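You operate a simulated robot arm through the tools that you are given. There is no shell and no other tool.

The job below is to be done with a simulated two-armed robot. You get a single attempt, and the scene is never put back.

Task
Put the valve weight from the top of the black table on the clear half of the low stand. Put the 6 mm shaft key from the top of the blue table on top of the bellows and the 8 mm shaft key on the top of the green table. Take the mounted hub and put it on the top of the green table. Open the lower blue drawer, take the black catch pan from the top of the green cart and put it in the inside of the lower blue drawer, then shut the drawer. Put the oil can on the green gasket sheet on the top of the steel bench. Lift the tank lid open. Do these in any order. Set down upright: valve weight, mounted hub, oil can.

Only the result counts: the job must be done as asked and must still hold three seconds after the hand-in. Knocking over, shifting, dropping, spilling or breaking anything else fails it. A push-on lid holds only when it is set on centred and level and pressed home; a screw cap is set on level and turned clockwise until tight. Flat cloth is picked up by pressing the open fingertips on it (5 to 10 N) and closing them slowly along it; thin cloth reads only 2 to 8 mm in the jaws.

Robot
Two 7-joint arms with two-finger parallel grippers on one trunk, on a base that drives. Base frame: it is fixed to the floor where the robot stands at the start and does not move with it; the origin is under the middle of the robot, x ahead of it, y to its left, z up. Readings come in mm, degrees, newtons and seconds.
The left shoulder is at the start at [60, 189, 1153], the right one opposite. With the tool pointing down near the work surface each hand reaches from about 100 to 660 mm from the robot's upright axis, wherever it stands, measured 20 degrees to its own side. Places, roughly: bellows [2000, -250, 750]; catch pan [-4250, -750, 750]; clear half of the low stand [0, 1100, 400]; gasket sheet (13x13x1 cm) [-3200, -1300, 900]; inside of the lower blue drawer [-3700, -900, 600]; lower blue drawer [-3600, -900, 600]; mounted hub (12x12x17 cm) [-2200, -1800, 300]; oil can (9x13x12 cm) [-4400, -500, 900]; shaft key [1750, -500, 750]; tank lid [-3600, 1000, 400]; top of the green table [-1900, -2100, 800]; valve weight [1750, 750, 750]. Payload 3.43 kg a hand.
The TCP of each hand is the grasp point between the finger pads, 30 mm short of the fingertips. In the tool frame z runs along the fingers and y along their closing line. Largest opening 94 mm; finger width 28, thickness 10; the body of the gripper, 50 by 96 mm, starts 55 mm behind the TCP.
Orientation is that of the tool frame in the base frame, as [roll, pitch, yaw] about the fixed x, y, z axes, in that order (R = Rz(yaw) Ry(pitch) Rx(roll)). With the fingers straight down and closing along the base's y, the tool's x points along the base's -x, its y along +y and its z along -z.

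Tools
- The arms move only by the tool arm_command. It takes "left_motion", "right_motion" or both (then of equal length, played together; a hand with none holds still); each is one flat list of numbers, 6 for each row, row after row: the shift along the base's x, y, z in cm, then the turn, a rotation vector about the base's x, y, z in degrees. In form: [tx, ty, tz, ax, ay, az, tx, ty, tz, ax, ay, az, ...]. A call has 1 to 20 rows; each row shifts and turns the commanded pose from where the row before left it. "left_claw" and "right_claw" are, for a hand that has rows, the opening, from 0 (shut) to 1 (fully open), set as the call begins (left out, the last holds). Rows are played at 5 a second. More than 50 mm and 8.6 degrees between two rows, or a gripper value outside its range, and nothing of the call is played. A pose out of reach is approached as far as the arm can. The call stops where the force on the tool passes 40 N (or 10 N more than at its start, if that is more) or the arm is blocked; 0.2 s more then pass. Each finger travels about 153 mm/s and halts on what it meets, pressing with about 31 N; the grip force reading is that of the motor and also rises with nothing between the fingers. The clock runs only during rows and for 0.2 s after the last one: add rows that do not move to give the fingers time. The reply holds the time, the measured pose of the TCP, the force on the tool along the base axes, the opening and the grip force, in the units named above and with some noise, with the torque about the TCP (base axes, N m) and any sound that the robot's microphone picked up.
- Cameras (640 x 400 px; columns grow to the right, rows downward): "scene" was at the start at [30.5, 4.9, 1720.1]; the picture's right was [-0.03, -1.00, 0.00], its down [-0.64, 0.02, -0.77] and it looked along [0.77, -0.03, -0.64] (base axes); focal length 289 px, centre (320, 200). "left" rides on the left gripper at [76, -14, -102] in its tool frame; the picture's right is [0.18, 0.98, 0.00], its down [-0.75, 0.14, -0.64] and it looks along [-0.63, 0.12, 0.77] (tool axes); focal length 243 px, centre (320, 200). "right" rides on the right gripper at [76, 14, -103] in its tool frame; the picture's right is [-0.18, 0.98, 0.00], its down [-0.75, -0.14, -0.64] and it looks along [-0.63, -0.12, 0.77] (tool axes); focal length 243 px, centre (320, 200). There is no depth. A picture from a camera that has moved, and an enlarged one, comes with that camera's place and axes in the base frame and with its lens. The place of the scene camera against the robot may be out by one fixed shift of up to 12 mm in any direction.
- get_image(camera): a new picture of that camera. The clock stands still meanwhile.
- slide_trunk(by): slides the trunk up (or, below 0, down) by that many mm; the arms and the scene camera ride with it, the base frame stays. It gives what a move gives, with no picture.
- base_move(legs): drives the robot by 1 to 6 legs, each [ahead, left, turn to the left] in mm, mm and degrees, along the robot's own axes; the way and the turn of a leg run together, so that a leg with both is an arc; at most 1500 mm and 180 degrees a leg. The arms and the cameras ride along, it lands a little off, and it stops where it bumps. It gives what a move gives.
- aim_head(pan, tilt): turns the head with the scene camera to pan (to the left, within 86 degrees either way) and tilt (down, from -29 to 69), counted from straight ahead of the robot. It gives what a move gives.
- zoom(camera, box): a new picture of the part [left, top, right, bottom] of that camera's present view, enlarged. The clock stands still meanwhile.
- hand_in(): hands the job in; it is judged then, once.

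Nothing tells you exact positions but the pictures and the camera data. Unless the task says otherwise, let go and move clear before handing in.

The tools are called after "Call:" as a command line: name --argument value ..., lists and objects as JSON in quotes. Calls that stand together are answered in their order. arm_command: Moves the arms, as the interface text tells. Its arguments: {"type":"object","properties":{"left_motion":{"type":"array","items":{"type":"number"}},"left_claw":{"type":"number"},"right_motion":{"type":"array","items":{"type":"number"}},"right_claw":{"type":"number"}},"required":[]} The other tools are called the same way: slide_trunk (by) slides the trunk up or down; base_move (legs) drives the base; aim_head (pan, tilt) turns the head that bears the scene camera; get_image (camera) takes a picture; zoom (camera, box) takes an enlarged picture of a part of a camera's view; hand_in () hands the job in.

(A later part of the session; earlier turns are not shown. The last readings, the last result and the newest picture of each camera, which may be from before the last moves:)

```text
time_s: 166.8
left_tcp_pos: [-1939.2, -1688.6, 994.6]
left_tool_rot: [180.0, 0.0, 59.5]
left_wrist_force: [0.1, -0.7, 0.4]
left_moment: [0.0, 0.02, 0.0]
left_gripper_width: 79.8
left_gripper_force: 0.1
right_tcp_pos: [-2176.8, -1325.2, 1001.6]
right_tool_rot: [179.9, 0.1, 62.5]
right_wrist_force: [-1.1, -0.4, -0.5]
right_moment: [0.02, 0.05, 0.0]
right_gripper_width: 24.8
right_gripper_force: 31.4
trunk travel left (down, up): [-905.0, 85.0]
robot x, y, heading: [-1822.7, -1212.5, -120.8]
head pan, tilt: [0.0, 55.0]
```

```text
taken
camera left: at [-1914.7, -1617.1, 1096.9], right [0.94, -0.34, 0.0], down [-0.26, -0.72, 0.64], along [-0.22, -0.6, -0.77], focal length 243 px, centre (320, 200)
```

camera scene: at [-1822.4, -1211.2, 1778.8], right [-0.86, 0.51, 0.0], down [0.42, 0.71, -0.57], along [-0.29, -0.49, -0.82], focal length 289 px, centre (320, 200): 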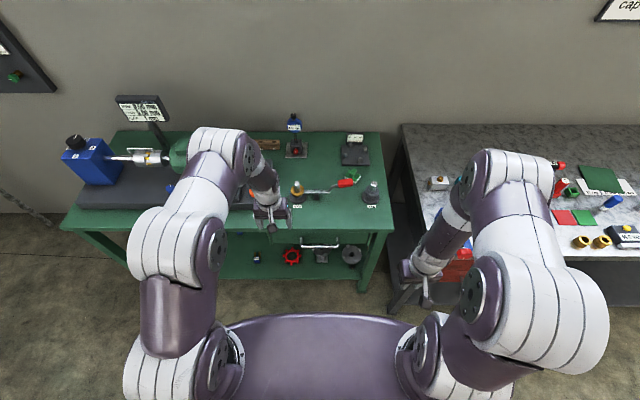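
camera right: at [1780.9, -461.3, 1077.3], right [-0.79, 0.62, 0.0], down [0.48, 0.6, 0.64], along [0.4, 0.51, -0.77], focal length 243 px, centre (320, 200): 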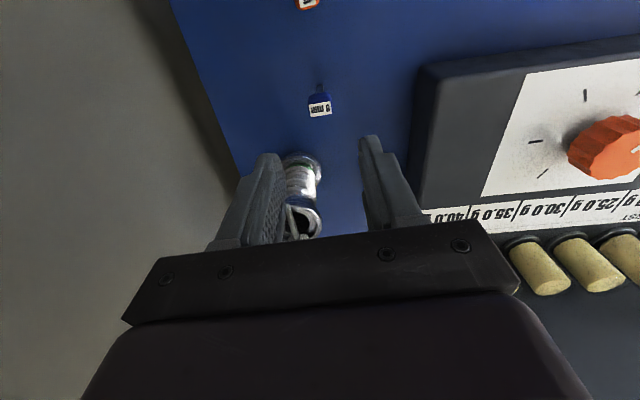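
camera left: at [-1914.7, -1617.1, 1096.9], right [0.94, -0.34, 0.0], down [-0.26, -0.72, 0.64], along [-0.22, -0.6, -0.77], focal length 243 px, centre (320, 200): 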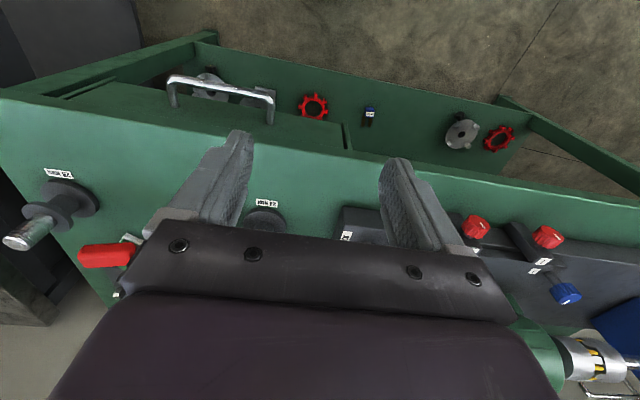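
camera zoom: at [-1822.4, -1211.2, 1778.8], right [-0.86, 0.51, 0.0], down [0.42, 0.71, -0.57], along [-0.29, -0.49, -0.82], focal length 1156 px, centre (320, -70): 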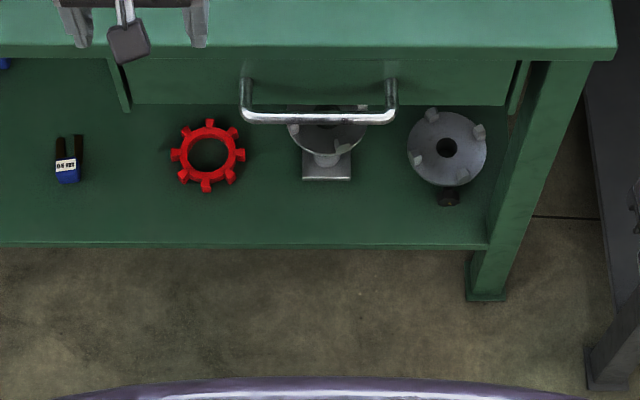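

Table top z≈810. Free front strip: I'll stand the 8 mm key at about (-1994,-1810) and later the hub at (-2188,-1716). First tuck the left hand back and up, then shift the robot left.

Call:
arm_command --left_motion '[2.2, 3.7, 3, 0, 0, 0, 2.2, 3.7, 3, 0, 0, 0, 2.2, 3.7, 3, 0, 0, 0]'

Call:
base_move --legs '[[0, 330, 0], [130, 0, 0]]'

Call:
get_image --camera "right"

Call:
get_image --camera "scene"

```text
refused: row 1 steps farther than a row can; nothing moved
```

```text
time_s: 169.8
left_tcp_pos: [-1718.8, -1971.8, 995.5]
left_tool_rot: [180.0, -0.1, 59.5]
left_wrist_force: [-0.1, 0.4, 0.5]
left_moment: [0.02, 0.02, -0.03]
left_gripper_width: 80.1
left_gripper_force: 0.1
right_tcp_pos: [-1957.0, -1606.5, 1001.6]
right_tool_rot: [179.9, 0.1, 62.5]
right_wrist_force: [0.5, -0.3, 0.1]
right_moment: [0.0, -0.02, -0.04]
right_gripper_width: 24.9
right_gripper_force: 30.9
trunk travel left (down, up): [-905.0, 85.0]
robot x, y, heading: [-1603.1, -1491.3, -120.3]
head pan, tilt: [0.0, 55.0]
```

```text
taken
camera right: at [-1908.6, -1544.2, 1104.8], right [0.79, -0.62, 0.0], down [-0.47, -0.6, 0.64], along [-0.39, -0.51, -0.77], focal length 243 px, centre (320, 200)
```

right: 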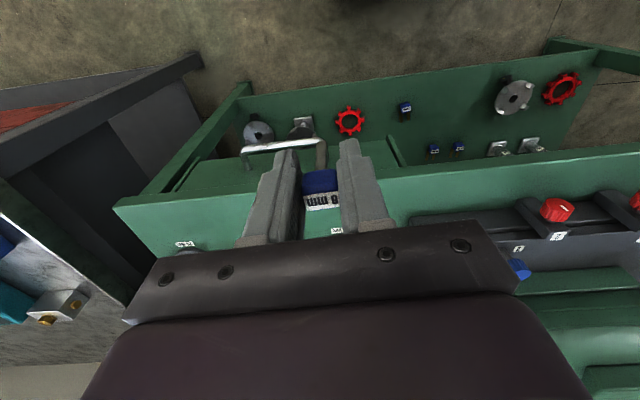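

```text
taken
camera scene: at [-1600.9, -1491.5, 1778.8], right [-0.86, 0.51, 0.0], down [0.41, 0.71, -0.57], along [-0.29, -0.5, -0.82], focal length 289 px, centre (320, 200)
```

scene: 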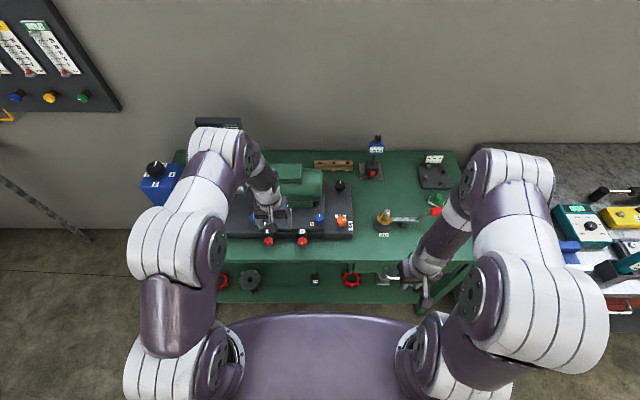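

The left hand retreat was refused (step too long) but nothing was touched. I retract the left hand now.

Call:
arm_command --left_motion '[0, 0, 4, 0, 0, 0, 0, 0, 4, 0, 0, 0, 2, 3.4, 2, 0, 0, 0, 2, 3.4, 2, 0, 0, 0, 2, 3.4, 0, 0, 0, 0]'

Call:
zoom --camera "scene" --box '[220, 130, 480, 320]'

```text
time_s: 171.0
left_tcp_pos: [-1658.1, -1870.0, 1113.9]
left_tool_rot: [180.0, -0.1, 59.5]
left_wrist_force: [-0.3, 0.4, 0.0]
left_moment: [0.01, 0.05, 0.02]
left_gripper_width: 79.8
left_gripper_force: 0.1
right_tcp_pos: [-1956.5, -1606.3, 1001.9]
right_tool_rot: [179.8, 0.1, 62.5]
right_wrist_force: [-0.8, -0.2, -0.1]
right_moment: [-0.01, 0.02, 0.0]
right_gripper_width: 24.9
right_gripper_force: 31.1
trunk travel left (down, up): [-905.0, 85.0]
robot x, y, heading: [-1602.4, -1485.5, -120.4]
head pan, tilt: [0.0, 55.0]
```

```text
2.11 times, centred on (350, 225) of scene
camera zoom: at [-1601.5, -1492.1, 1778.7], right [-0.86, 0.51, 0.0], down [0.41, 0.71, -0.57], along [-0.29, -0.49, -0.82], focal length 608 px, centre (257, 147)
```

zoom: 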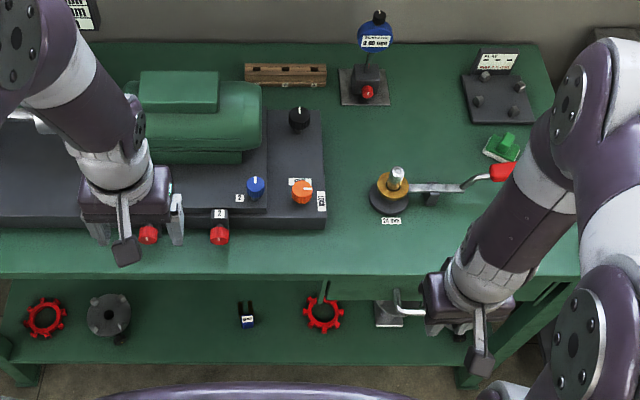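

A clear spot for the key is at about (-2007,-1818), in the front strip left of the socket post. Moving the right hand there, staying ~5 cm high.

Call:
arm_command --right_motion '[-1.01, -4.23, -1.6, 0, 0, 0, -1.01, -4.23, -1.6, 0, 0, 0, -1.01, -4.23, -1.6, 0, 0, 0, -1.01, -4.23, -1.6, 0, 0, 0, -1.01, -4.23, -1.6, 0, 0, 0, 0, 0, 0, 0, 0, 0]'

Call:
get_image --camera "right"

Call:
zoom --camera "scene" --box '[220, 130, 480, 320]'

```text
time_s: 172.4
left_tcp_pos: [-1657.4, -1869.4, 1113.8]
left_tool_rot: [-180.0, -0.2, 59.6]
left_wrist_force: [0.4, -0.7, 0.0]
left_moment: [0.0, 0.02, -0.03]
left_gripper_width: 80.0
left_gripper_force: 0.1
right_tcp_pos: [-2009.4, -1819.1, 922.2]
right_tool_rot: [179.8, 0.0, 62.4]
right_wrist_force: [-0.5, -0.3, 0.0]
right_moment: [-0.01, -0.01, 0.02]
right_gripper_width: 25.3
right_gripper_force: 30.5
trunk travel left (down, up): [-905.0, 85.0]
robot x, y, heading: [-1600.1, -1493.6, -120.1]
head pan, tilt: [0.0, 55.0]
```

```text
taken
camera right: at [-1960.1, -1756.5, 1024.7], right [0.79, -0.62, 0.0], down [-0.47, -0.6, 0.64], along [-0.39, -0.51, -0.77], focal length 243 px, centre (320, 200)
```

right: 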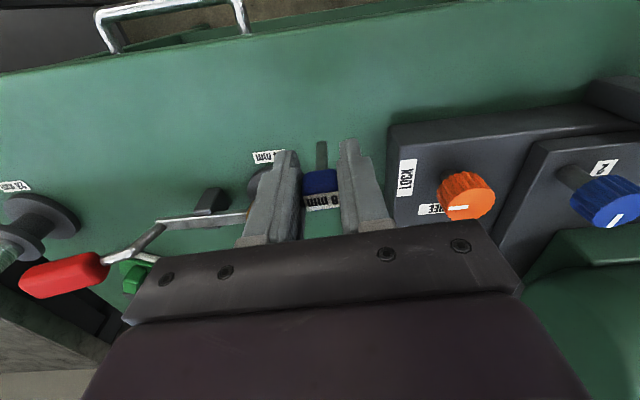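

```text
2.11 times, centred on (350, 225) of scene
camera zoom: at [-1601.8, -1492.1, 1778.7], right [-0.86, 0.51, 0.0], down [0.41, 0.71, -0.57], along [-0.29, -0.5, -0.82], focal length 608 px, centre (257, 147)
```

zoom: 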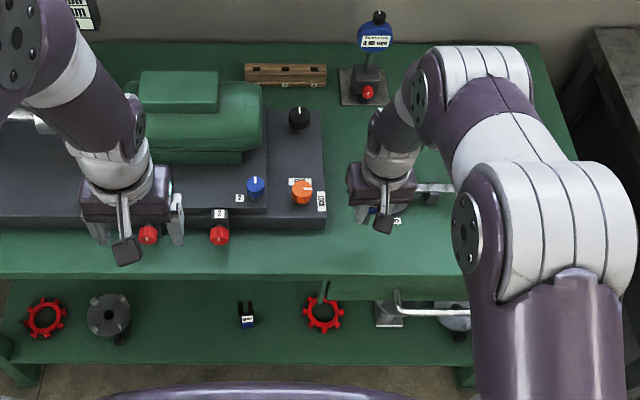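

I shift 20 mm further in from the edge, then lower until the rod tip touches.

Call:
arm_command --right_motion '[-1, -1.73, 0, 0, 0, 0, 0, 0, -2, 0, 0, 0, 0, 0, -1.5, 0, 0, 0, 0, 0, -0.5, 0, 0, 0, 0, 0, 0, 0, 0, 0]'

```text
time_s: 173.6
left_tcp_pos: [-1657.5, -1872.1, 1113.2]
left_tool_rot: [-180.0, -0.1, 59.5]
left_wrist_force: [0.7, 0.3, 0.1]
left_moment: [0.0, 0.0, 0.0]
left_gripper_width: 80.1
left_gripper_force: 0.1
right_tcp_pos: [-2018.2, -1836.6, 881.9]
right_tool_rot: [179.8, 0.1, 62.5]
right_wrist_force: [-0.4, 1.0, 0.1]
right_moment: [-0.01, 0.03, -0.01]
right_gripper_width: 25.0
right_gripper_force: 31.2
trunk travel left (down, up): [-905.0, 85.0]
robot x, y, heading: [-1602.3, -1487.5, -120.5]
head pan, tilt: [0.0, 55.0]
```

Call:
arm_command --right_motion '[0, 0, -0.4, 0, 0, 0, 0, 0, -0.3, 0, 0, 0, 0, 0, -0.3, 0, 0, 0, 0, 0, -0.2, 0, 0, 0, 0, 0, 0, 0, 0, 0]'

Call:
zoom --camera "right" --box '[220, 60, 420, 240]'

```text
time_s: 174.8
left_tcp_pos: [-1659.2, -1871.2, 1113.6]
left_tool_rot: [180.0, -0.1, 59.6]
left_wrist_force: [0.5, -0.4, 0.2]
left_moment: [-0.02, 0.02, 0.0]
left_gripper_width: 80.0
left_gripper_force: 0.1
right_tcp_pos: [-2017.9, -1836.4, 867.6]
right_tool_rot: [179.8, 0.0, 62.5]
right_wrist_force: [0.1, -0.3, 0.4]
right_moment: [0.0, 0.0, -0.01]
right_gripper_width: 24.9
right_gripper_force: 30.9
trunk travel left (down, up): [-905.0, 85.0]
robot x, y, heading: [-1605.6, -1490.9, -120.4]
head pan, tilt: [0.0, 55.0]
```

```text
2.22 times, centred on (320, 150) of right
camera zoom: at [-1969.5, -1774.1, 972.6], right [0.79, -0.62, 0.0], down [-0.47, -0.6, 0.64], along [-0.39, -0.51, -0.77], focal length 539 px, centre (320, 311)
```

zoom: 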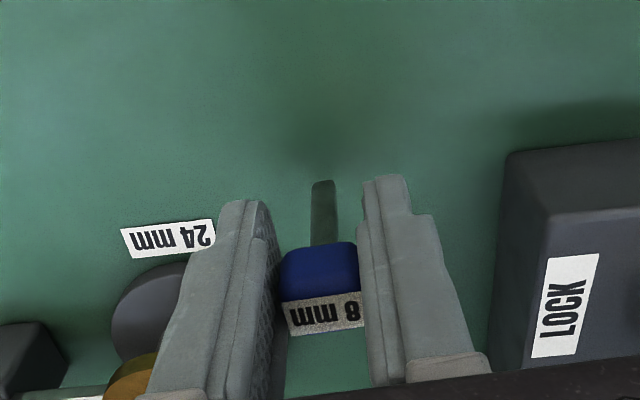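

Not yet touching. Continue in small steps.

Call:
arm_command --right_motion '[0, 0, -0.2, 0, 0, 0, 0, 0, -0.2, 0, 0, 0, 0, 0, -0.1, 0, 0, 0, 0, 0, 0, 0, 0, 0]'

```text
time_s: 175.8
left_tcp_pos: [-1658.2, -1871.3, 1113.5]
left_tool_rot: [-180.0, 0.0, 59.6]
left_wrist_force: [0.5, -0.5, 0.6]
left_moment: [-0.01, 0.01, 0.03]
left_gripper_width: 79.8
left_gripper_force: 0.0
right_tcp_pos: [-2017.0, -1836.5, 864.1]
right_tool_rot: [179.8, 0.0, 62.5]
right_wrist_force: [0.0, 0.7, -0.1]
right_moment: [-0.03, -0.03, -0.01]
right_gripper_width: 24.9
right_gripper_force: 31.6
trunk travel left (down, up): [-905.0, 85.0]
robot x, y, heading: [-1600.9, -1490.1, -120.3]
head pan, tilt: [0.0, 55.0]
```

Call:
arm_command --right_motion '[0, 0, -0.2, 0, 0, 0, 0, 0, -0.1, 0, 0, 0, 0, 0, -0.1, 0, 0, 0, 0, 0, 0, 0, 0, 0]'

```text
time_s: 176.8
left_tcp_pos: [-1657.0, -1870.3, 1113.3]
left_tool_rot: [-179.9, -0.1, 59.5]
left_wrist_force: [-0.1, -0.7, -0.5]
left_moment: [0.0, 0.0, -0.03]
left_gripper_width: 79.9
left_gripper_force: 0.1
right_tcp_pos: [-2019.0, -1837.1, 860.2]
right_tool_rot: [179.6, 0.1, 62.5]
right_wrist_force: [-0.1, -0.6, 0.7]
right_moment: [0.05, 0.0, 0.06]
right_gripper_width: 24.8
right_gripper_force: 31.3
trunk travel left (down, up): [-905.0, 85.0]
robot x, y, heading: [-1599.3, -1489.3, -120.4]
head pan, tilt: [0.0, 55.0]
```

Call:
arm_command --right_motion '[0, 0, -0.1, 0, 0, 0, 0, 0, -0.1, 0, 0, 0, 0, 0, 0, 0, 0, 0]'

```text
time_s: 177.6
left_tcp_pos: [-1657.1, -1870.1, 1113.2]
left_tool_rot: [-179.9, 0.1, 59.5]
left_wrist_force: [-0.1, 0.7, 0.0]
left_moment: [-0.01, 0.02, -0.01]
left_gripper_width: 79.9
left_gripper_force: 0.0
right_tcp_pos: [-2018.9, -1837.1, 860.5]
right_tool_rot: [179.8, 0.3, 62.5]
right_wrist_force: [0.0, 0.1, 18.1]
right_moment: [-0.08, 0.1, 0.0]
right_gripper_width: 24.7
right_gripper_force: 30.6
trunk travel left (down, up): [-905.0, 85.0]
robot x, y, heading: [-1604.2, -1490.5, -120.6]
head pan, tilt: [0.0, 55.0]
```

Contact: the green table top is at z=800. Relieve 1 mm, then open.

Call:
arm_command --right_motion '[0, 0, 0.12, 0, 0, 0, 0, 0, 0, 0, 0, 0]'

Call:
arm_command --right_motion '[0, 0, 0, 0, 0, 0, 0, 0, 0, 0, 0, 0, 0, 0, 0, 0, 0, 0]' --right_claw 0.45

Call:
zoom --camera "right" --box '[220, 60, 420, 240]'

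```text
time_s: 178.2
left_tcp_pos: [-1657.9, -1870.4, 1113.6]
left_tool_rot: [180.0, 0.0, 59.6]
left_wrist_force: [0.2, -0.2, -1.1]
left_moment: [0.03, 0.02, 0.01]
left_gripper_width: 79.9
left_gripper_force: 0.1
right_tcp_pos: [-2017.4, -1837.4, 860.0]
right_tool_rot: [179.8, 0.2, 62.5]
right_wrist_force: [-1.7, -3.0, 12.4]
right_moment: [-0.25, 0.14, -0.01]
right_gripper_width: 25.1
right_gripper_force: 31.2
trunk travel left (down, up): [-905.0, 85.0]
robot x, y, heading: [-1601.3, -1493.6, -120.8]
head pan, tilt: [0.0, 55.0]
```

```text
time_s: 179.0
left_tcp_pos: [-1659.5, -1871.6, 1114.2]
left_tool_rot: [-179.9, -0.1, 59.5]
left_wrist_force: [-0.4, 0.3, 1.2]
left_moment: [0.02, 0.02, 0.01]
left_gripper_width: 79.9
left_gripper_force: 0.3
right_tcp_pos: [-2017.8, -1836.4, 859.1]
right_tool_rot: [179.8, 0.0, 62.5]
right_wrist_force: [0.0, -0.1, -0.5]
right_moment: [0.02, 0.02, 0.0]
right_gripper_width: 42.6
right_gripper_force: 0.0
trunk travel left (down, up): [-905.0, 85.0]
robot x, y, heading: [-1602.6, -1491.7, -120.6]
head pan, tilt: [0.0, 55.0]
```

```text
2.22 times, centred on (320, 150) of right
camera zoom: at [-1970.2, -1774.1, 962.6], right [0.79, -0.62, 0.0], down [-0.48, -0.6, 0.64], along [-0.39, -0.51, -0.77], focal length 539 px, centre (320, 311)
```

zoom: 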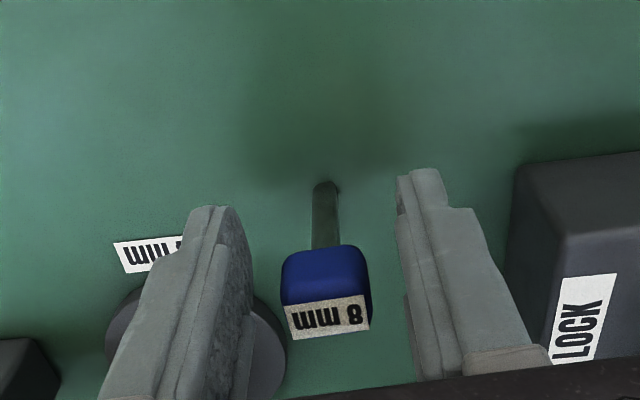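

The key stands by itself. Lift the hand straight up and back out.

Call:
arm_command --right_motion '[0, 0, 2, 0, 0, 0, 0, 0, 3, 0, 0, 0, 0, 0, 4, 0, 0, 0, 0, 0, 4, 0, 0, 0, 2, 3.4, 0, 0, 0, 0, 2, 3.4, 0, 0, 0, 0, 2, 3.4, 0, 0, 0, 0, 0, 0, 0, 0, 0, 0]'

Call:
get_image --camera "right"

```text
time_s: 180.8
left_tcp_pos: [-1658.1, -1871.3, 1112.9]
left_tool_rot: [179.9, -0.1, 59.5]
left_wrist_force: [-0.3, 0.2, -0.1]
left_moment: [-0.01, 0.04, -0.01]
left_gripper_width: 79.8
left_gripper_force: 0.1
right_tcp_pos: [-1958.6, -1734.5, 990.5]
right_tool_rot: [179.8, 0.1, 62.5]
right_wrist_force: [-0.3, -0.6, -0.3]
right_moment: [0.0, -0.01, 0.0]
right_gripper_width: 42.2
right_gripper_force: 0.0
trunk travel left (down, up): [-905.0, 85.0]
robot x, y, heading: [-1598.4, -1489.5, -120.3]
head pan, tilt: [0.0, 55.0]
```

```text
taken
camera right: at [-1910.2, -1672.1, 1093.0], right [0.79, -0.62, 0.0], down [-0.47, -0.6, 0.64], along [-0.39, -0.51, -0.77], focal length 243 px, centre (320, 200)
```

right: 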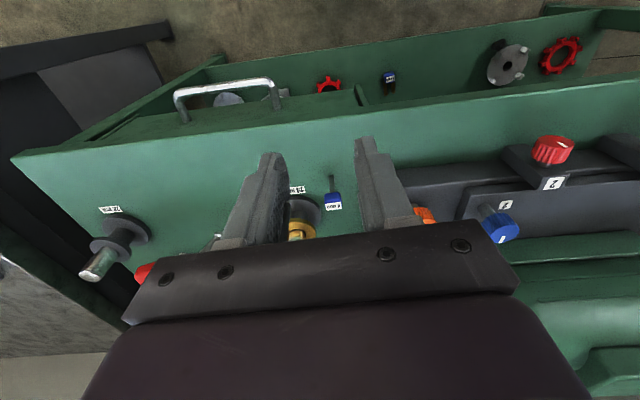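

The key stays standing. Next the hub: back off, move right, and lower the trunk to look under the table.

Call:
base_move --legs '[[-182, 0, 0], [0, -181, 0]]'

Call:
slide_trunk --by -650

Call:
aim_head --pan -10 --tilt 40

Call:
get_image --camera "scene"

Call:
get_image --camera "right"

```text
time_s: 183.5
left_tcp_pos: [-1715.8, -1624.3, 1112.3]
left_tool_rot: [-179.9, -0.1, 59.7]
left_wrist_force: [-0.4, 0.3, -0.9]
left_moment: [-0.03, 0.05, 0.01]
left_gripper_width: 80.0
left_gripper_force: 0.1
right_tcp_pos: [-2015.3, -1487.4, 989.8]
right_tool_rot: [179.9, 0.0, 62.7]
right_wrist_force: [0.5, 0.0, 0.2]
right_moment: [-0.02, 0.01, -0.01]
right_gripper_width: 42.1
right_gripper_force: 0.2
trunk travel left (down, up): [-905.0, 85.0]
robot x, y, heading: [-1662.9, -1237.7, -120.4]
head pan, tilt: [0.0, 55.0]
```

```text
refused: -650 is not a number from -400 to 400
```

```text
time_s: 184.2
left_tcp_pos: [-1717.5, -1621.2, 1114.3]
left_tool_rot: [179.9, -0.1, 59.6]
left_wrist_force: [-0.2, 0.4, 0.1]
left_moment: [-0.02, -0.02, -0.01]
left_gripper_width: 79.9
left_gripper_force: 0.1
right_tcp_pos: [-2019.5, -1485.3, 988.4]
right_tool_rot: [179.7, -0.1, 62.6]
right_wrist_force: [-0.5, 0.6, -0.4]
right_moment: [-0.01, -0.03, 0.01]
right_gripper_width: 42.3
right_gripper_force: 0.0
trunk travel left (down, up): [-905.0, 85.0]
robot x, y, heading: [-1660.1, -1242.1, -120.3]
head pan, tilt: [-10.0, 40.0]
```

```text
taken
camera scene: at [-1682.3, -1245.3, 1799.3], right [-0.76, 0.65, 0.0], down [0.42, 0.49, -0.77], along [-0.49, -0.58, -0.64], focal length 289 px, centre (320, 200)
```

scene: 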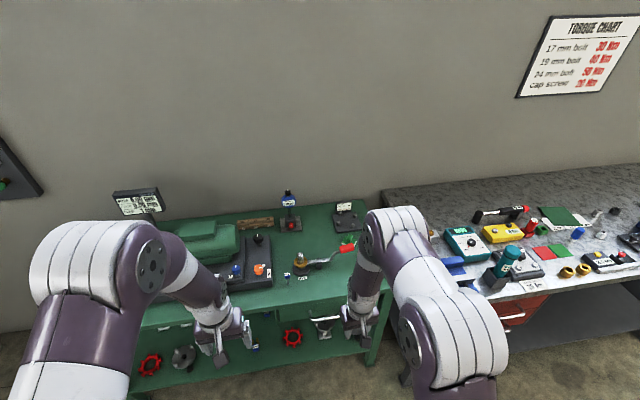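

```text
taken
camera right: at [-1970.6, -1422.7, 1093.0], right [0.79, -0.61, 0.0], down [-0.47, -0.6, 0.64], along [-0.39, -0.51, -0.77], focal length 243 px, centre (320, 200)
```

right: 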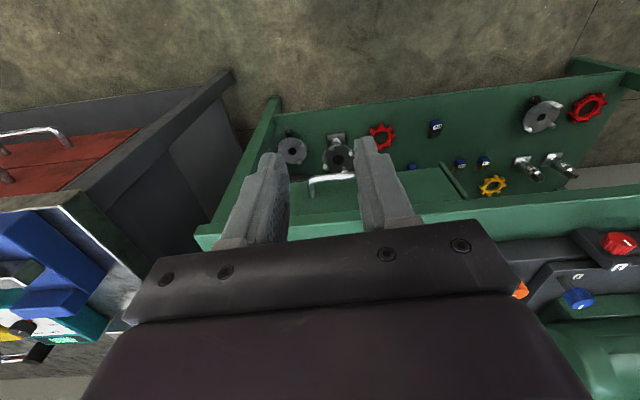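

The hub's mount is around (-2175,-1785). Lowering the trunk in two moves.

Call:
slide_trunk --by -400

Call:
slide_trunk --by -220

Call:
aim_head --pan -15 --tilt 35

Call:
get_image --camera "scene"

Call:
get_image --camera "right"

```text
time_s: 188.1
left_tcp_pos: [-1717.4, -1621.1, 713.8]
left_tool_rot: [179.9, -0.1, 59.8]
left_wrist_force: [-1.0, 0.0, -0.3]
left_moment: [-0.01, 0.0, 0.0]
left_gripper_width: 80.0
left_gripper_force: 0.1
right_tcp_pos: [-2017.4, -1485.6, 589.9]
right_tool_rot: [179.7, -0.2, 62.7]
right_wrist_force: [0.0, 0.5, 0.5]
right_moment: [-0.02, 0.0, 0.02]
right_gripper_width: 42.1
right_gripper_force: 0.1
trunk travel left (down, up): [-505.0, 485.0]
robot x, y, heading: [-1664.0, -1240.9, -120.4]
head pan, tilt: [-10.0, 40.0]
```

```text
time_s: 190.4
left_tcp_pos: [-1719.0, -1622.1, 492.6]
left_tool_rot: [-180.0, 0.0, 59.7]
left_wrist_force: [-0.7, 1.3, 0.0]
left_moment: [-0.01, 0.01, 0.0]
left_gripper_width: 80.0
left_gripper_force: 0.1
right_tcp_pos: [-2018.1, -1485.9, 369.1]
right_tool_rot: [179.8, -0.1, 62.7]
right_wrist_force: [-0.1, 0.4, 0.7]
right_moment: [-0.02, 0.0, 0.03]
right_gripper_width: 42.5
right_gripper_force: 0.0
trunk travel left (down, up): [-285.0, 705.0]
robot x, y, heading: [-1661.7, -1239.1, -120.3]
head pan, tilt: [-10.0, 40.0]
```

```text
time_s: 191.1
left_tcp_pos: [-1718.3, -1621.3, 492.8]
left_tool_rot: [-180.0, 0.0, 59.7]
left_wrist_force: [0.2, -0.6, -0.6]
left_moment: [0.0, -0.01, 0.03]
left_gripper_width: 79.7
left_gripper_force: 0.0
right_tcp_pos: [-2017.8, -1485.1, 369.1]
right_tool_rot: [179.8, 0.0, 62.7]
right_wrist_force: [0.3, 0.4, -0.4]
right_moment: [-0.05, 0.0, 0.01]
right_gripper_width: 42.2
right_gripper_force: 0.0
trunk travel left (down, up): [-285.0, 705.0]
robot x, y, heading: [-1661.3, -1239.9, -120.2]
head pan, tilt: [-15.0, 35.0]
```

```text
taken
camera scene: at [-1688.5, -1243.3, 1186.9], right [-0.7, 0.71, 0.0], down [0.41, 0.4, -0.82], along [-0.58, -0.58, -0.57], focal length 289 px, centre (320, 200)
```

scene: 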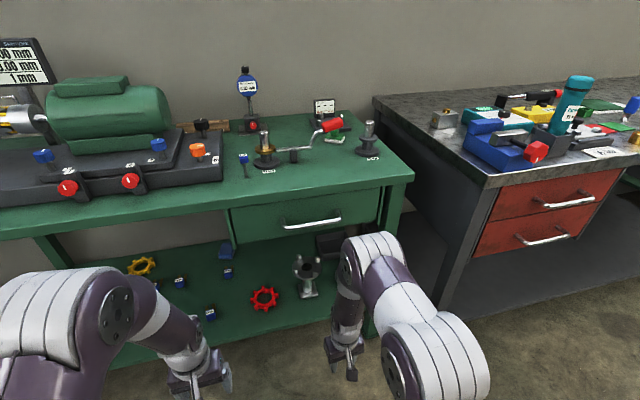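

```text
taken
camera right: at [-1969.7, -1423.2, 473.1], right [0.79, -0.61, 0.0], down [-0.47, -0.6, 0.64], along [-0.39, -0.51, -0.77], focal length 243 px, centre (320, 200)
```

right: 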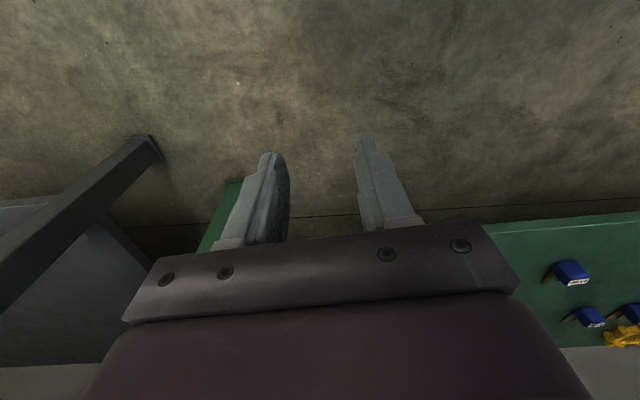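

Call:
zoom --camera "scene" --box '[200, 220, 360, 330]'

```text
3.64 times, centred on (280, 275) of scene
camera zoom: at [-1688.5, -1243.3, 1186.9], right [-0.7, 0.71, 0.0], down [0.41, 0.4, -0.82], along [-0.58, -0.58, -0.57], focal length 1051 px, centre (466, -73)
```

zoom: 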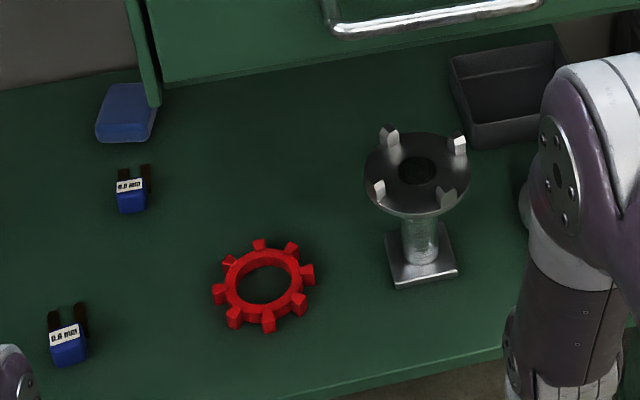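

The mounted hub (square base, post, disc with four jaws) is at about (-2178,-1797) on the shelf (z≈205), disc at z≈355. I'll tip the right hand to horizontal in front of the table.

Call:
arm_command --right_motion '[-0.5, -0.9, 0, -6.9, 4, 0, -0.5, -0.9, 0, -6.9, 4, 0, -0.5, -0.9, 0, -6.9, 4, 0, -0.5, -0.9, 0, -6.9, 4, 0, -0.5, -0.9, 0, -6.9, 4, 0, -0.5, -0.9, 0, -6.9, 4, 0, -0.5, -0.9, 0, -6.9, 4, 0, -0.5, -0.9, 0, -6.9, 4, 0, 0, 0, 0, -6.9, 4, 0, 0, 0, 0, 0, 0, 0]' --right_claw 0.8

Call:
get_image --camera "right"

Call:
get_image --camera "scene"

```text
time_s: 193.3
left_tcp_pos: [-1716.8, -1621.5, 493.3]
left_tool_rot: [180.0, -0.1, 59.7]
left_wrist_force: [-0.9, -0.4, 0.9]
left_moment: [0.0, 0.01, 0.01]
left_gripper_width: 80.1
left_gripper_force: 0.0
right_tcp_pos: [-2057.4, -1557.3, 369.5]
right_tool_rot: [-171.8, 71.8, 68.7]
right_wrist_force: [0.1, 0.6, -0.1]
right_moment: [0.02, 0.01, -0.03]
right_gripper_width: 75.2
right_gripper_force: 0.0
trunk travel left (down, up): [-285.0, 705.0]
robot x, y, heading: [-1658.4, -1240.2, -120.5]
head pan, tilt: [-15.0, 35.0]
```

```text
taken
camera right: at [-1987.6, -1456.6, 329.4], right [0.84, -0.53, 0.13], down [0.09, 0.38, 0.92], along [-0.54, -0.76, 0.37], focal length 243 px, centre (320, 200)
```

right: 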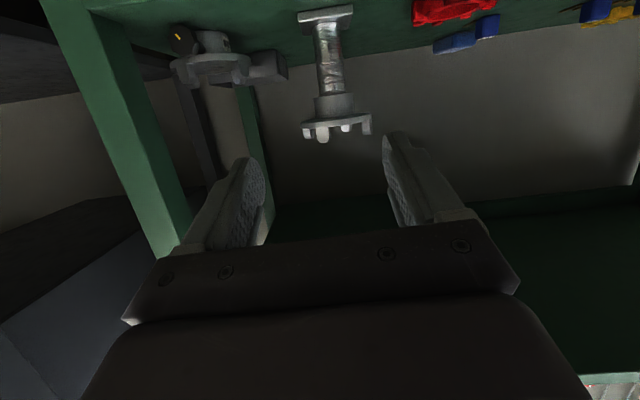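

```text
taken
camera scene: at [-1688.5, -1243.3, 1187.0], right [-0.7, 0.71, 0.0], down [0.41, 0.4, -0.82], along [-0.58, -0.58, -0.57], focal length 289 px, centre (320, 200)
```

scene: 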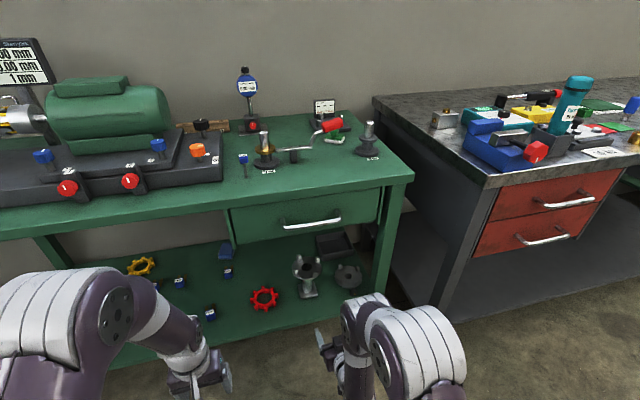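

The view is clear: post (Ø≈38 mm) between base plate and collar, z≈233–318. I move the base 80 mm forward, then line up at z≈273 and check.

Call:
base_move --legs '[[80, 0, 0]]'

Call:
arm_command --right_motion '[0.6, -0.4, -3.2, 0, 0, 0, 0.6, -0.4, -3.2, 0, 0, 0, 0, 0, -3.2, 0, 0, 0, 0, 0, 0, 0, 0, 0]'

Call:
get_image --camera "right"

```text
time_s: 194.3
left_tcp_pos: [-1757.7, -1691.3, 492.5]
left_tool_rot: [-179.9, -0.1, 59.8]
left_wrist_force: [-0.6, -0.6, -1.1]
left_moment: [0.03, 0.0, -0.03]
left_gripper_width: 79.8
left_gripper_force: 0.1
right_tcp_pos: [-2098.1, -1627.5, 369.0]
right_tool_rot: [-171.9, 71.6, 68.7]
right_wrist_force: [0.2, 0.2, 0.0]
right_moment: [0.0, 0.04, -0.02]
right_gripper_width: 75.1
right_gripper_force: 0.1
trunk travel left (down, up): [-285.0, 705.0]
robot x, y, heading: [-1703.2, -1312.4, -120.3]
head pan, tilt: [-15.0, 35.0]
```

```text
time_s: 195.3
left_tcp_pos: [-1758.3, -1691.5, 493.4]
left_tool_rot: [-179.9, 0.0, 59.7]
left_wrist_force: [0.1, -0.7, -0.7]
left_moment: [0.0, 0.01, -0.01]
left_gripper_width: 79.7
left_gripper_force: 0.1
right_tcp_pos: [-2086.0, -1636.9, 273.5]
right_tool_rot: [-171.9, 71.7, 68.7]
right_wrist_force: [1.4, 0.9, 0.1]
right_moment: [0.0, -0.01, 0.0]
right_gripper_width: 75.4
right_gripper_force: 0.1
trunk travel left (down, up): [-285.0, 705.0]
robot x, y, heading: [-1704.0, -1309.7, -120.3]
head pan, tilt: [-15.0, 35.0]
```

```text
taken
camera right: at [-2016.4, -1535.6, 232.6], right [0.84, -0.53, 0.13], down [0.09, 0.38, 0.92], along [-0.54, -0.76, 0.36], focal length 243 px, centre (320, 200)
```

right: 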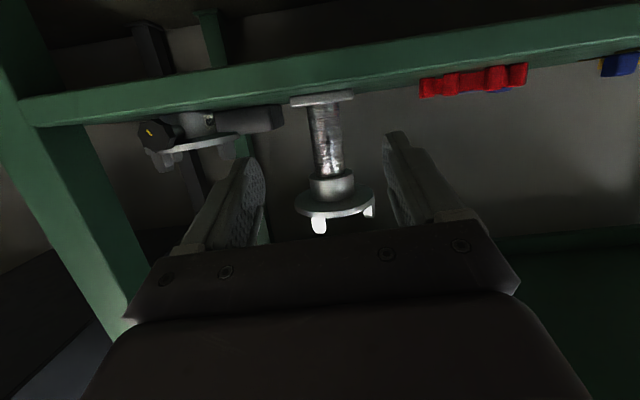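

Aligned within a couple of mm. Slide forward so the post is between the pads.

Call:
arm_command --right_motion '[-2.26, -3.92, 0, 0, 0, 0, -2.26, -3.92, 0, 0, 0, 0, -2.26, -3.92, 0, 0, 0, 0, -1.2, -2.06, 0, 0, 0, 0, 0, 0, 0, 0, 0, 0]'

Call:
get_image --camera "right"

```text
time_s: 196.5
left_tcp_pos: [-1756.4, -1690.5, 492.6]
left_tool_rot: [180.0, -0.1, 59.6]
left_wrist_force: [-0.1, 1.5, 0.3]
left_moment: [-0.04, 0.0, 0.05]
left_gripper_width: 79.9
left_gripper_force: 0.0
right_tcp_pos: [-2168.3, -1775.0, 273.3]
right_tool_rot: [-171.7, 71.6, 68.7]
right_wrist_force: [0.7, -0.1, 0.1]
right_moment: [-0.03, 0.01, -0.01]
right_gripper_width: 75.4
right_gripper_force: 0.0
trunk travel left (down, up): [-285.0, 705.0]
robot x, y, heading: [-1699.7, -1307.0, -120.0]
head pan, tilt: [-15.0, 35.0]
```

```text
taken
camera right: at [-2098.0, -1673.3, 233.9], right [0.84, -0.53, 0.13], down [0.09, 0.38, 0.92], along [-0.54, -0.76, 0.36], focal length 243 px, centre (320, 200)
```

right: 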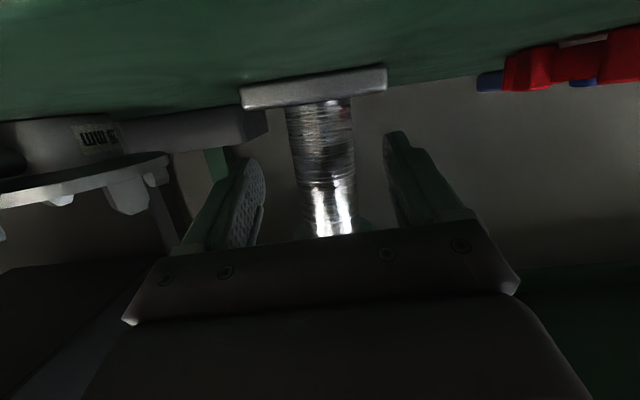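

Nearly there; 12 mm further, then close on the post.

Call:
arm_command --right_motion '[-0.65, -1.13, 0, 0, 0, 0, 0, 0, 0, 0, 0, 0]'

Call:
arm_command --right_motion '[0, 0, 0, 0, 0, 0, 0, 0, 0, 0, 0, 0, 0, 0, 0, 0, 0, 0]' --right_claw 0

Call:
get_image --camera "right"

```text
time_s: 197.1
left_tcp_pos: [-1758.0, -1691.9, 494.0]
left_tool_rot: [-180.0, 0.0, 59.8]
left_wrist_force: [-0.4, 0.4, 0.6]
left_moment: [0.0, 0.0, -0.01]
left_gripper_width: 79.7
left_gripper_force: 0.0
right_tcp_pos: [-2173.4, -1785.2, 274.6]
right_tool_rot: [-171.8, 71.6, 68.7]
right_wrist_force: [0.3, -0.4, 0.4]
right_moment: [0.04, 0.0, -0.02]
right_gripper_width: 75.0
right_gripper_force: 0.1
trunk travel left (down, up): [-285.0, 705.0]
robot x, y, heading: [-1703.4, -1304.8, -120.4]
head pan, tilt: [-15.0, 35.0]
```

```text
time_s: 197.9
left_tcp_pos: [-1758.5, -1690.3, 491.0]
left_tool_rot: [-179.9, -0.2, 59.7]
left_wrist_force: [0.5, -0.5, 0.1]
left_moment: [-0.04, -0.03, -0.03]
left_gripper_width: 80.0
left_gripper_force: 0.1
right_tcp_pos: [-2173.9, -1785.9, 274.1]
right_tool_rot: [-171.9, 71.6, 68.7]
right_wrist_force: [4.1, -1.4, 1.4]
right_moment: [-0.19, -0.57, 0.11]
right_gripper_width: 40.6
right_gripper_force: 31.1
trunk travel left (down, up): [-285.0, 705.0]
robot x, y, heading: [-1700.4, -1310.7, -120.1]
head pan, tilt: [-15.0, 35.0]
```

```text
taken
camera right: at [-2103.2, -1684.6, 234.1], right [0.84, -0.53, 0.13], down [0.09, 0.38, 0.92], along [-0.54, -0.76, 0.36], focal length 243 px, centre (320, 200)
```

right: 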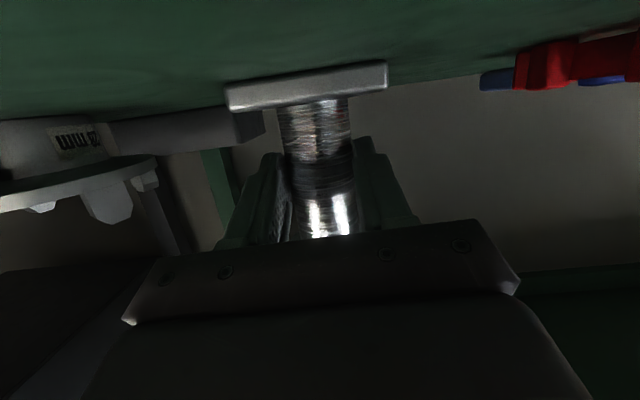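

Gripped at 40.6 mm. Lift slightly and check the load.

Call:
arm_command --right_motion '[0, 0, 1, 0, 0, 0, 0, 0, 1.5, 0, 0, 0, 0, 0, 0, 0, 0, 0]'

Call:
get_image --camera "right"

Call:
zoom --camera "scene" --box '[200, 220, 440, 390]'

```text
time_s: 198.7
left_tcp_pos: [-1757.7, -1691.5, 492.7]
left_tool_rot: [-180.0, -0.1, 59.7]
left_wrist_force: [-0.5, -0.1, 0.6]
left_moment: [-0.02, -0.02, 0.0]
left_gripper_width: 79.6
left_gripper_force: 0.1
right_tcp_pos: [-2174.5, -1785.7, 298.6]
right_tool_rot: [-172.0, 71.5, 68.5]
right_wrist_force: [0.1, -0.3, -9.0]
right_moment: [0.16, -0.09, 0.02]
right_gripper_width: 39.1
right_gripper_force: 30.6
trunk travel left (down, up): [-285.0, 705.0]
robot x, y, heading: [-1698.4, -1307.5, -120.2]
head pan, tilt: [-15.0, 35.0]
```

```text
taken
camera right: at [-2103.5, -1683.9, 258.5], right [0.84, -0.53, 0.13], down [0.09, 0.37, 0.92], along [-0.54, -0.76, 0.36], focal length 243 px, centre (320, 200)
```

right: 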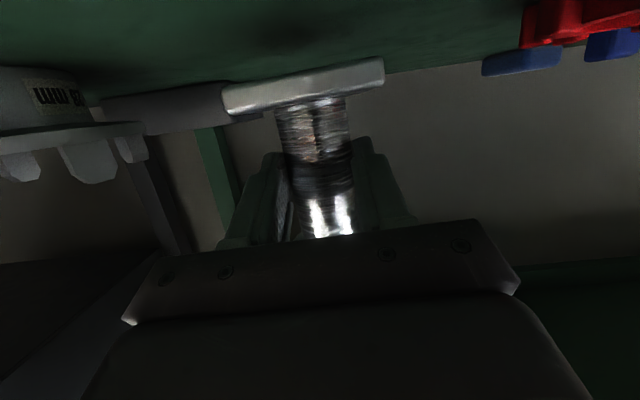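

```text
2.35 times, centred on (320, 305) of scene
camera zoom: at [-1729.8, -1313.4, 1186.9], right [-0.7, 0.71, 0.0], down [0.41, 0.4, -0.82], along [-0.58, -0.58, -0.57], focal length 680 px, centre (320, -47)
```

zoom: 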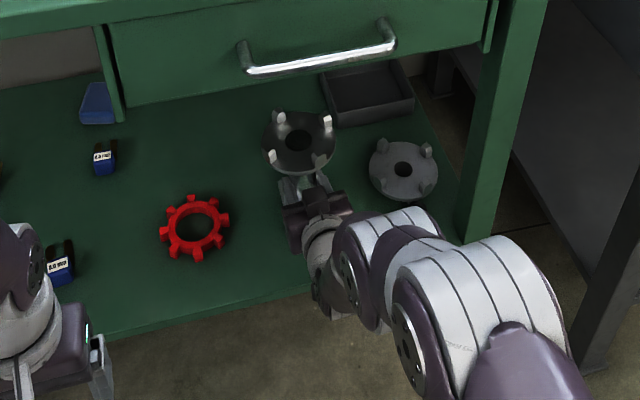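

Lifted cleanly (~0.9 kg). Now pull it straight out from the shelf, correcting the slight roll, and back off.

Call:
arm_command --right_motion '[2.45, 4.3, 0, 0, 0, 0, 2.45, 4.3, 0, 0, 0, 0, 2.45, 4.3, 0, 0, 0, 0, 2.45, 4.3, 0, -0.6, -1.1, 0, 0, 0, 0, -0.6, -1.1, 0, 0, 0, 0, 0, 0, 0]'

Call:
get_image --camera "scene"

```text
time_s: 200.1
left_tcp_pos: [-1757.9, -1691.5, 493.0]
left_tool_rot: [-179.9, -0.2, 59.7]
left_wrist_force: [-0.2, 0.2, 0.6]
left_moment: [0.0, -0.01, -0.01]
left_gripper_width: 79.7
left_gripper_force: 0.0
right_tcp_pos: [-2073.0, -1612.4, 298.2]
right_tool_rot: [-179.8, 71.6, 61.1]
right_wrist_force: [-0.9, -0.4, -9.9]
right_moment: [0.19, -0.08, -0.01]
right_gripper_width: 39.4
right_gripper_force: 30.8
trunk travel left (down, up): [-285.0, 705.0]
robot x, y, heading: [-1704.1, -1312.7, -120.0]
head pan, tilt: [-15.0, 35.0]
```

```text
taken
camera scene: at [-1729.7, -1313.1, 1186.9], right [-0.7, 0.71, 0.0], down [0.41, 0.4, -0.82], along [-0.58, -0.58, -0.57], focal length 289 px, centre (320, 200)
```

scene: 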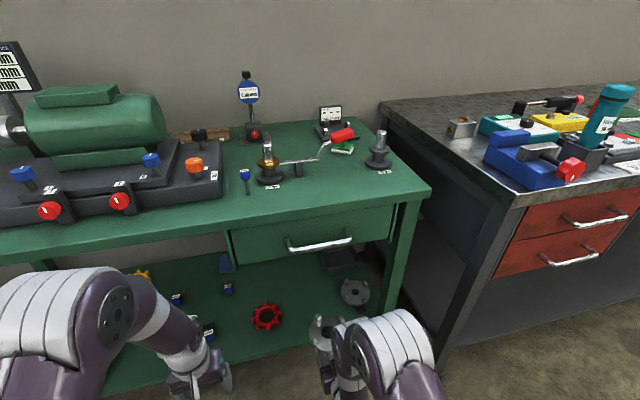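

Hub is out and level. Back up 120 mm, then raise the trunk.

Call:
base_move --legs '[[-120, 0, 0]]'

Call:
slide_trunk --by 400

Call:
slide_trunk --by 230

Call:
get_image --camera "scene"

Call:
get_image --camera "right"

```text
time_s: 201.3
left_tcp_pos: [-1698.1, -1588.6, 492.4]
left_tool_rot: [-180.0, -0.1, 59.7]
left_wrist_force: [0.3, 0.6, -0.1]
left_moment: [0.01, 0.02, -0.06]
left_gripper_width: 79.7
left_gripper_force: 0.1
right_tcp_pos: [-2012.8, -1511.2, 298.0]
right_tool_rot: [-179.9, 71.7, 61.3]
right_wrist_force: [-1.3, 0.2, -9.9]
right_moment: [0.22, -0.1, -0.01]
right_gripper_width: 39.2
right_gripper_force: 30.8
trunk travel left (down, up): [-285.0, 705.0]
robot x, y, heading: [-1642.6, -1205.9, -120.3]
head pan, tilt: [-15.0, 35.0]
```

```text
time_s: 205.2
left_tcp_pos: [-1699.5, -1588.1, 892.2]
left_tool_rot: [180.0, -0.2, 59.7]
left_wrist_force: [-0.9, -0.9, 0.1]
left_moment: [-0.01, 0.02, 0.0]
left_gripper_width: 80.0
left_gripper_force: 0.0
right_tcp_pos: [-2013.6, -1511.9, 698.7]
right_tool_rot: [-179.9, 71.7, 61.2]
right_wrist_force: [0.6, -0.9, -8.5]
right_moment: [0.19, -0.1, -0.03]
right_gripper_width: 39.2
right_gripper_force: 31.0
trunk travel left (down, up): [-685.0, 305.0]
robot x, y, heading: [-1641.3, -1211.1, -120.3]
head pan, tilt: [-15.0, 35.0]
```

```text
time_s: 207.6
left_tcp_pos: [-1697.3, -1589.4, 1123.6]
left_tool_rot: [-179.9, -0.3, 59.7]
left_wrist_force: [0.4, -0.2, 0.3]
left_moment: [0.03, 0.02, 0.0]
left_gripper_width: 79.8
left_gripper_force: 0.0
right_tcp_pos: [-2014.3, -1512.1, 928.4]
right_tool_rot: [-179.9, 71.6, 61.3]
right_wrist_force: [0.3, 0.0, -9.6]
right_moment: [0.19, -0.06, -0.04]
right_gripper_width: 39.2
right_gripper_force: 30.7
trunk travel left (down, up): [-915.0, 75.0]
robot x, y, heading: [-1640.7, -1203.9, -120.3]
head pan, tilt: [-15.0, 35.0]
```

```text
taken
camera scene: at [-1670.2, -1211.0, 1816.9], right [-0.7, 0.71, 0.0], down [0.41, 0.4, -0.82], along [-0.58, -0.58, -0.57], focal length 289 px, centre (320, 200)
```

scene: 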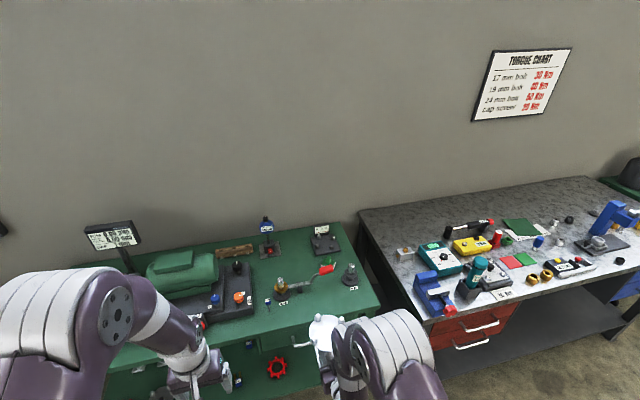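

```text
taken
camera right: at [-1942.1, -1411.4, 888.8], right [0.83, -0.53, 0.17], down [0.06, 0.39, 0.92], along [-0.55, -0.75, 0.36], focal length 243 px, centre (320, 200)
```

right: 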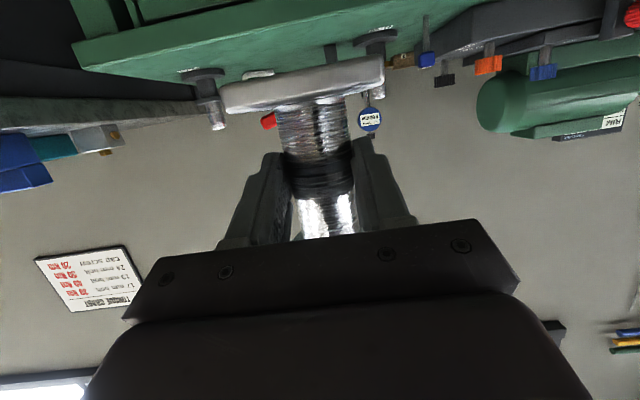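

Hub base is ~58 mm above table height. Drive forward and slightly right, leaving the last ~80 mm to the arm.

Call:
base_move --legs '[[0, -48, 0], [170, 0, 0]]'

Call:
aim_head --pan -15 --tilt 50

Call:
get_image --camera "scene"

Call:
get_image --camera "right"

```text
time_s: 209.6
left_tcp_pos: [-1824.7, -1711.9, 1125.8]
left_tool_rot: [179.9, 0.1, 59.7]
left_wrist_force: [0.8, -0.2, -0.7]
left_moment: [-0.05, 0.03, 0.01]
left_gripper_width: 80.0
left_gripper_force: 0.0
right_tcp_pos: [-2141.5, -1635.6, 929.8]
right_tool_rot: [-179.6, 71.7, 61.3]
right_wrist_force: [1.4, 0.0, -8.3]
right_moment: [0.18, -0.1, -0.01]
right_gripper_width: 39.5
right_gripper_force: 30.8
trunk travel left (down, up): [-915.0, 75.0]
robot x, y, heading: [-1775.0, -1332.4, -120.3]
head pan, tilt: [-15.0, 35.0]
```

```text
time_s: 210.4
left_tcp_pos: [-1827.8, -1714.6, 1123.0]
left_tool_rot: [-180.0, -0.2, 59.7]
left_wrist_force: [0.2, -0.2, 0.2]
left_moment: [0.01, -0.02, 0.01]
left_gripper_width: 79.7
left_gripper_force: 0.1
right_tcp_pos: [-2143.7, -1636.8, 928.0]
right_tool_rot: [-180.0, 71.4, 61.0]
right_wrist_force: [0.0, 0.4, -8.9]
right_moment: [0.17, -0.09, 0.06]
right_gripper_width: 39.4
right_gripper_force: 30.9
trunk travel left (down, up): [-915.0, 75.0]
robot x, y, heading: [-1769.2, -1331.6, -120.6]
head pan, tilt: [-15.0, 50.0]
```

```text
taken
camera scene: at [-1791.9, -1329.3, 1795.2], right [-0.7, 0.71, 0.0], down [0.55, 0.54, -0.64], along [-0.46, -0.45, -0.77], focal length 289 px, centre (320, 200)
```

scene: 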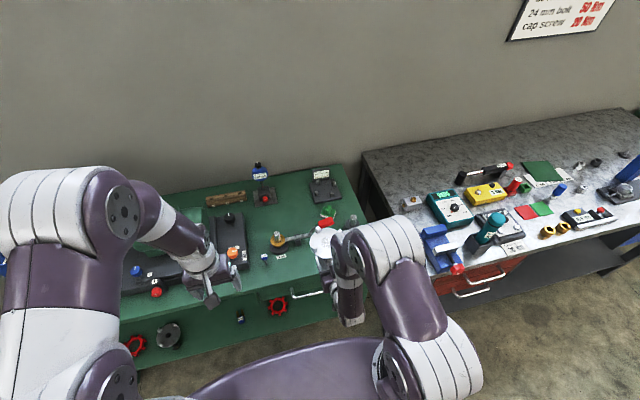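

```text
taken
camera right: at [-2071.2, -1536.1, 888.4], right [0.83, -0.53, 0.17], down [0.06, 0.39, 0.92], along [-0.55, -0.75, 0.36], focal length 243 px, centre (320, 200)
```

right: 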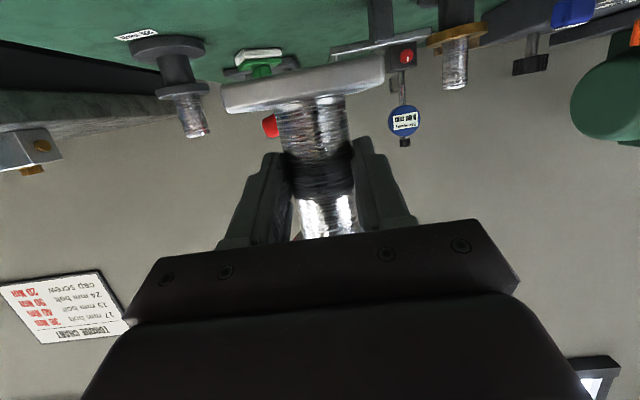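

Call:
zoom --camera "scene" --box '[220, 160, 400, 330]'

```text
2.35 times, centred on (310, 245) of scene
camera zoom: at [-1791.9, -1329.3, 1795.2], right [-0.7, 0.71, 0.0], down [0.55, 0.54, -0.64], along [-0.46, -0.45, -0.77], focal length 680 px, centre (344, 94)
```

zoom: 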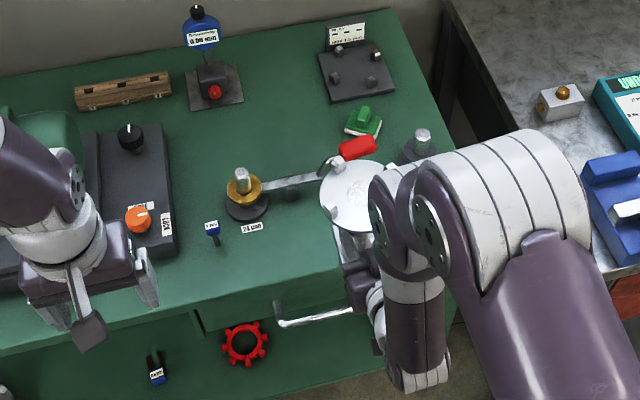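

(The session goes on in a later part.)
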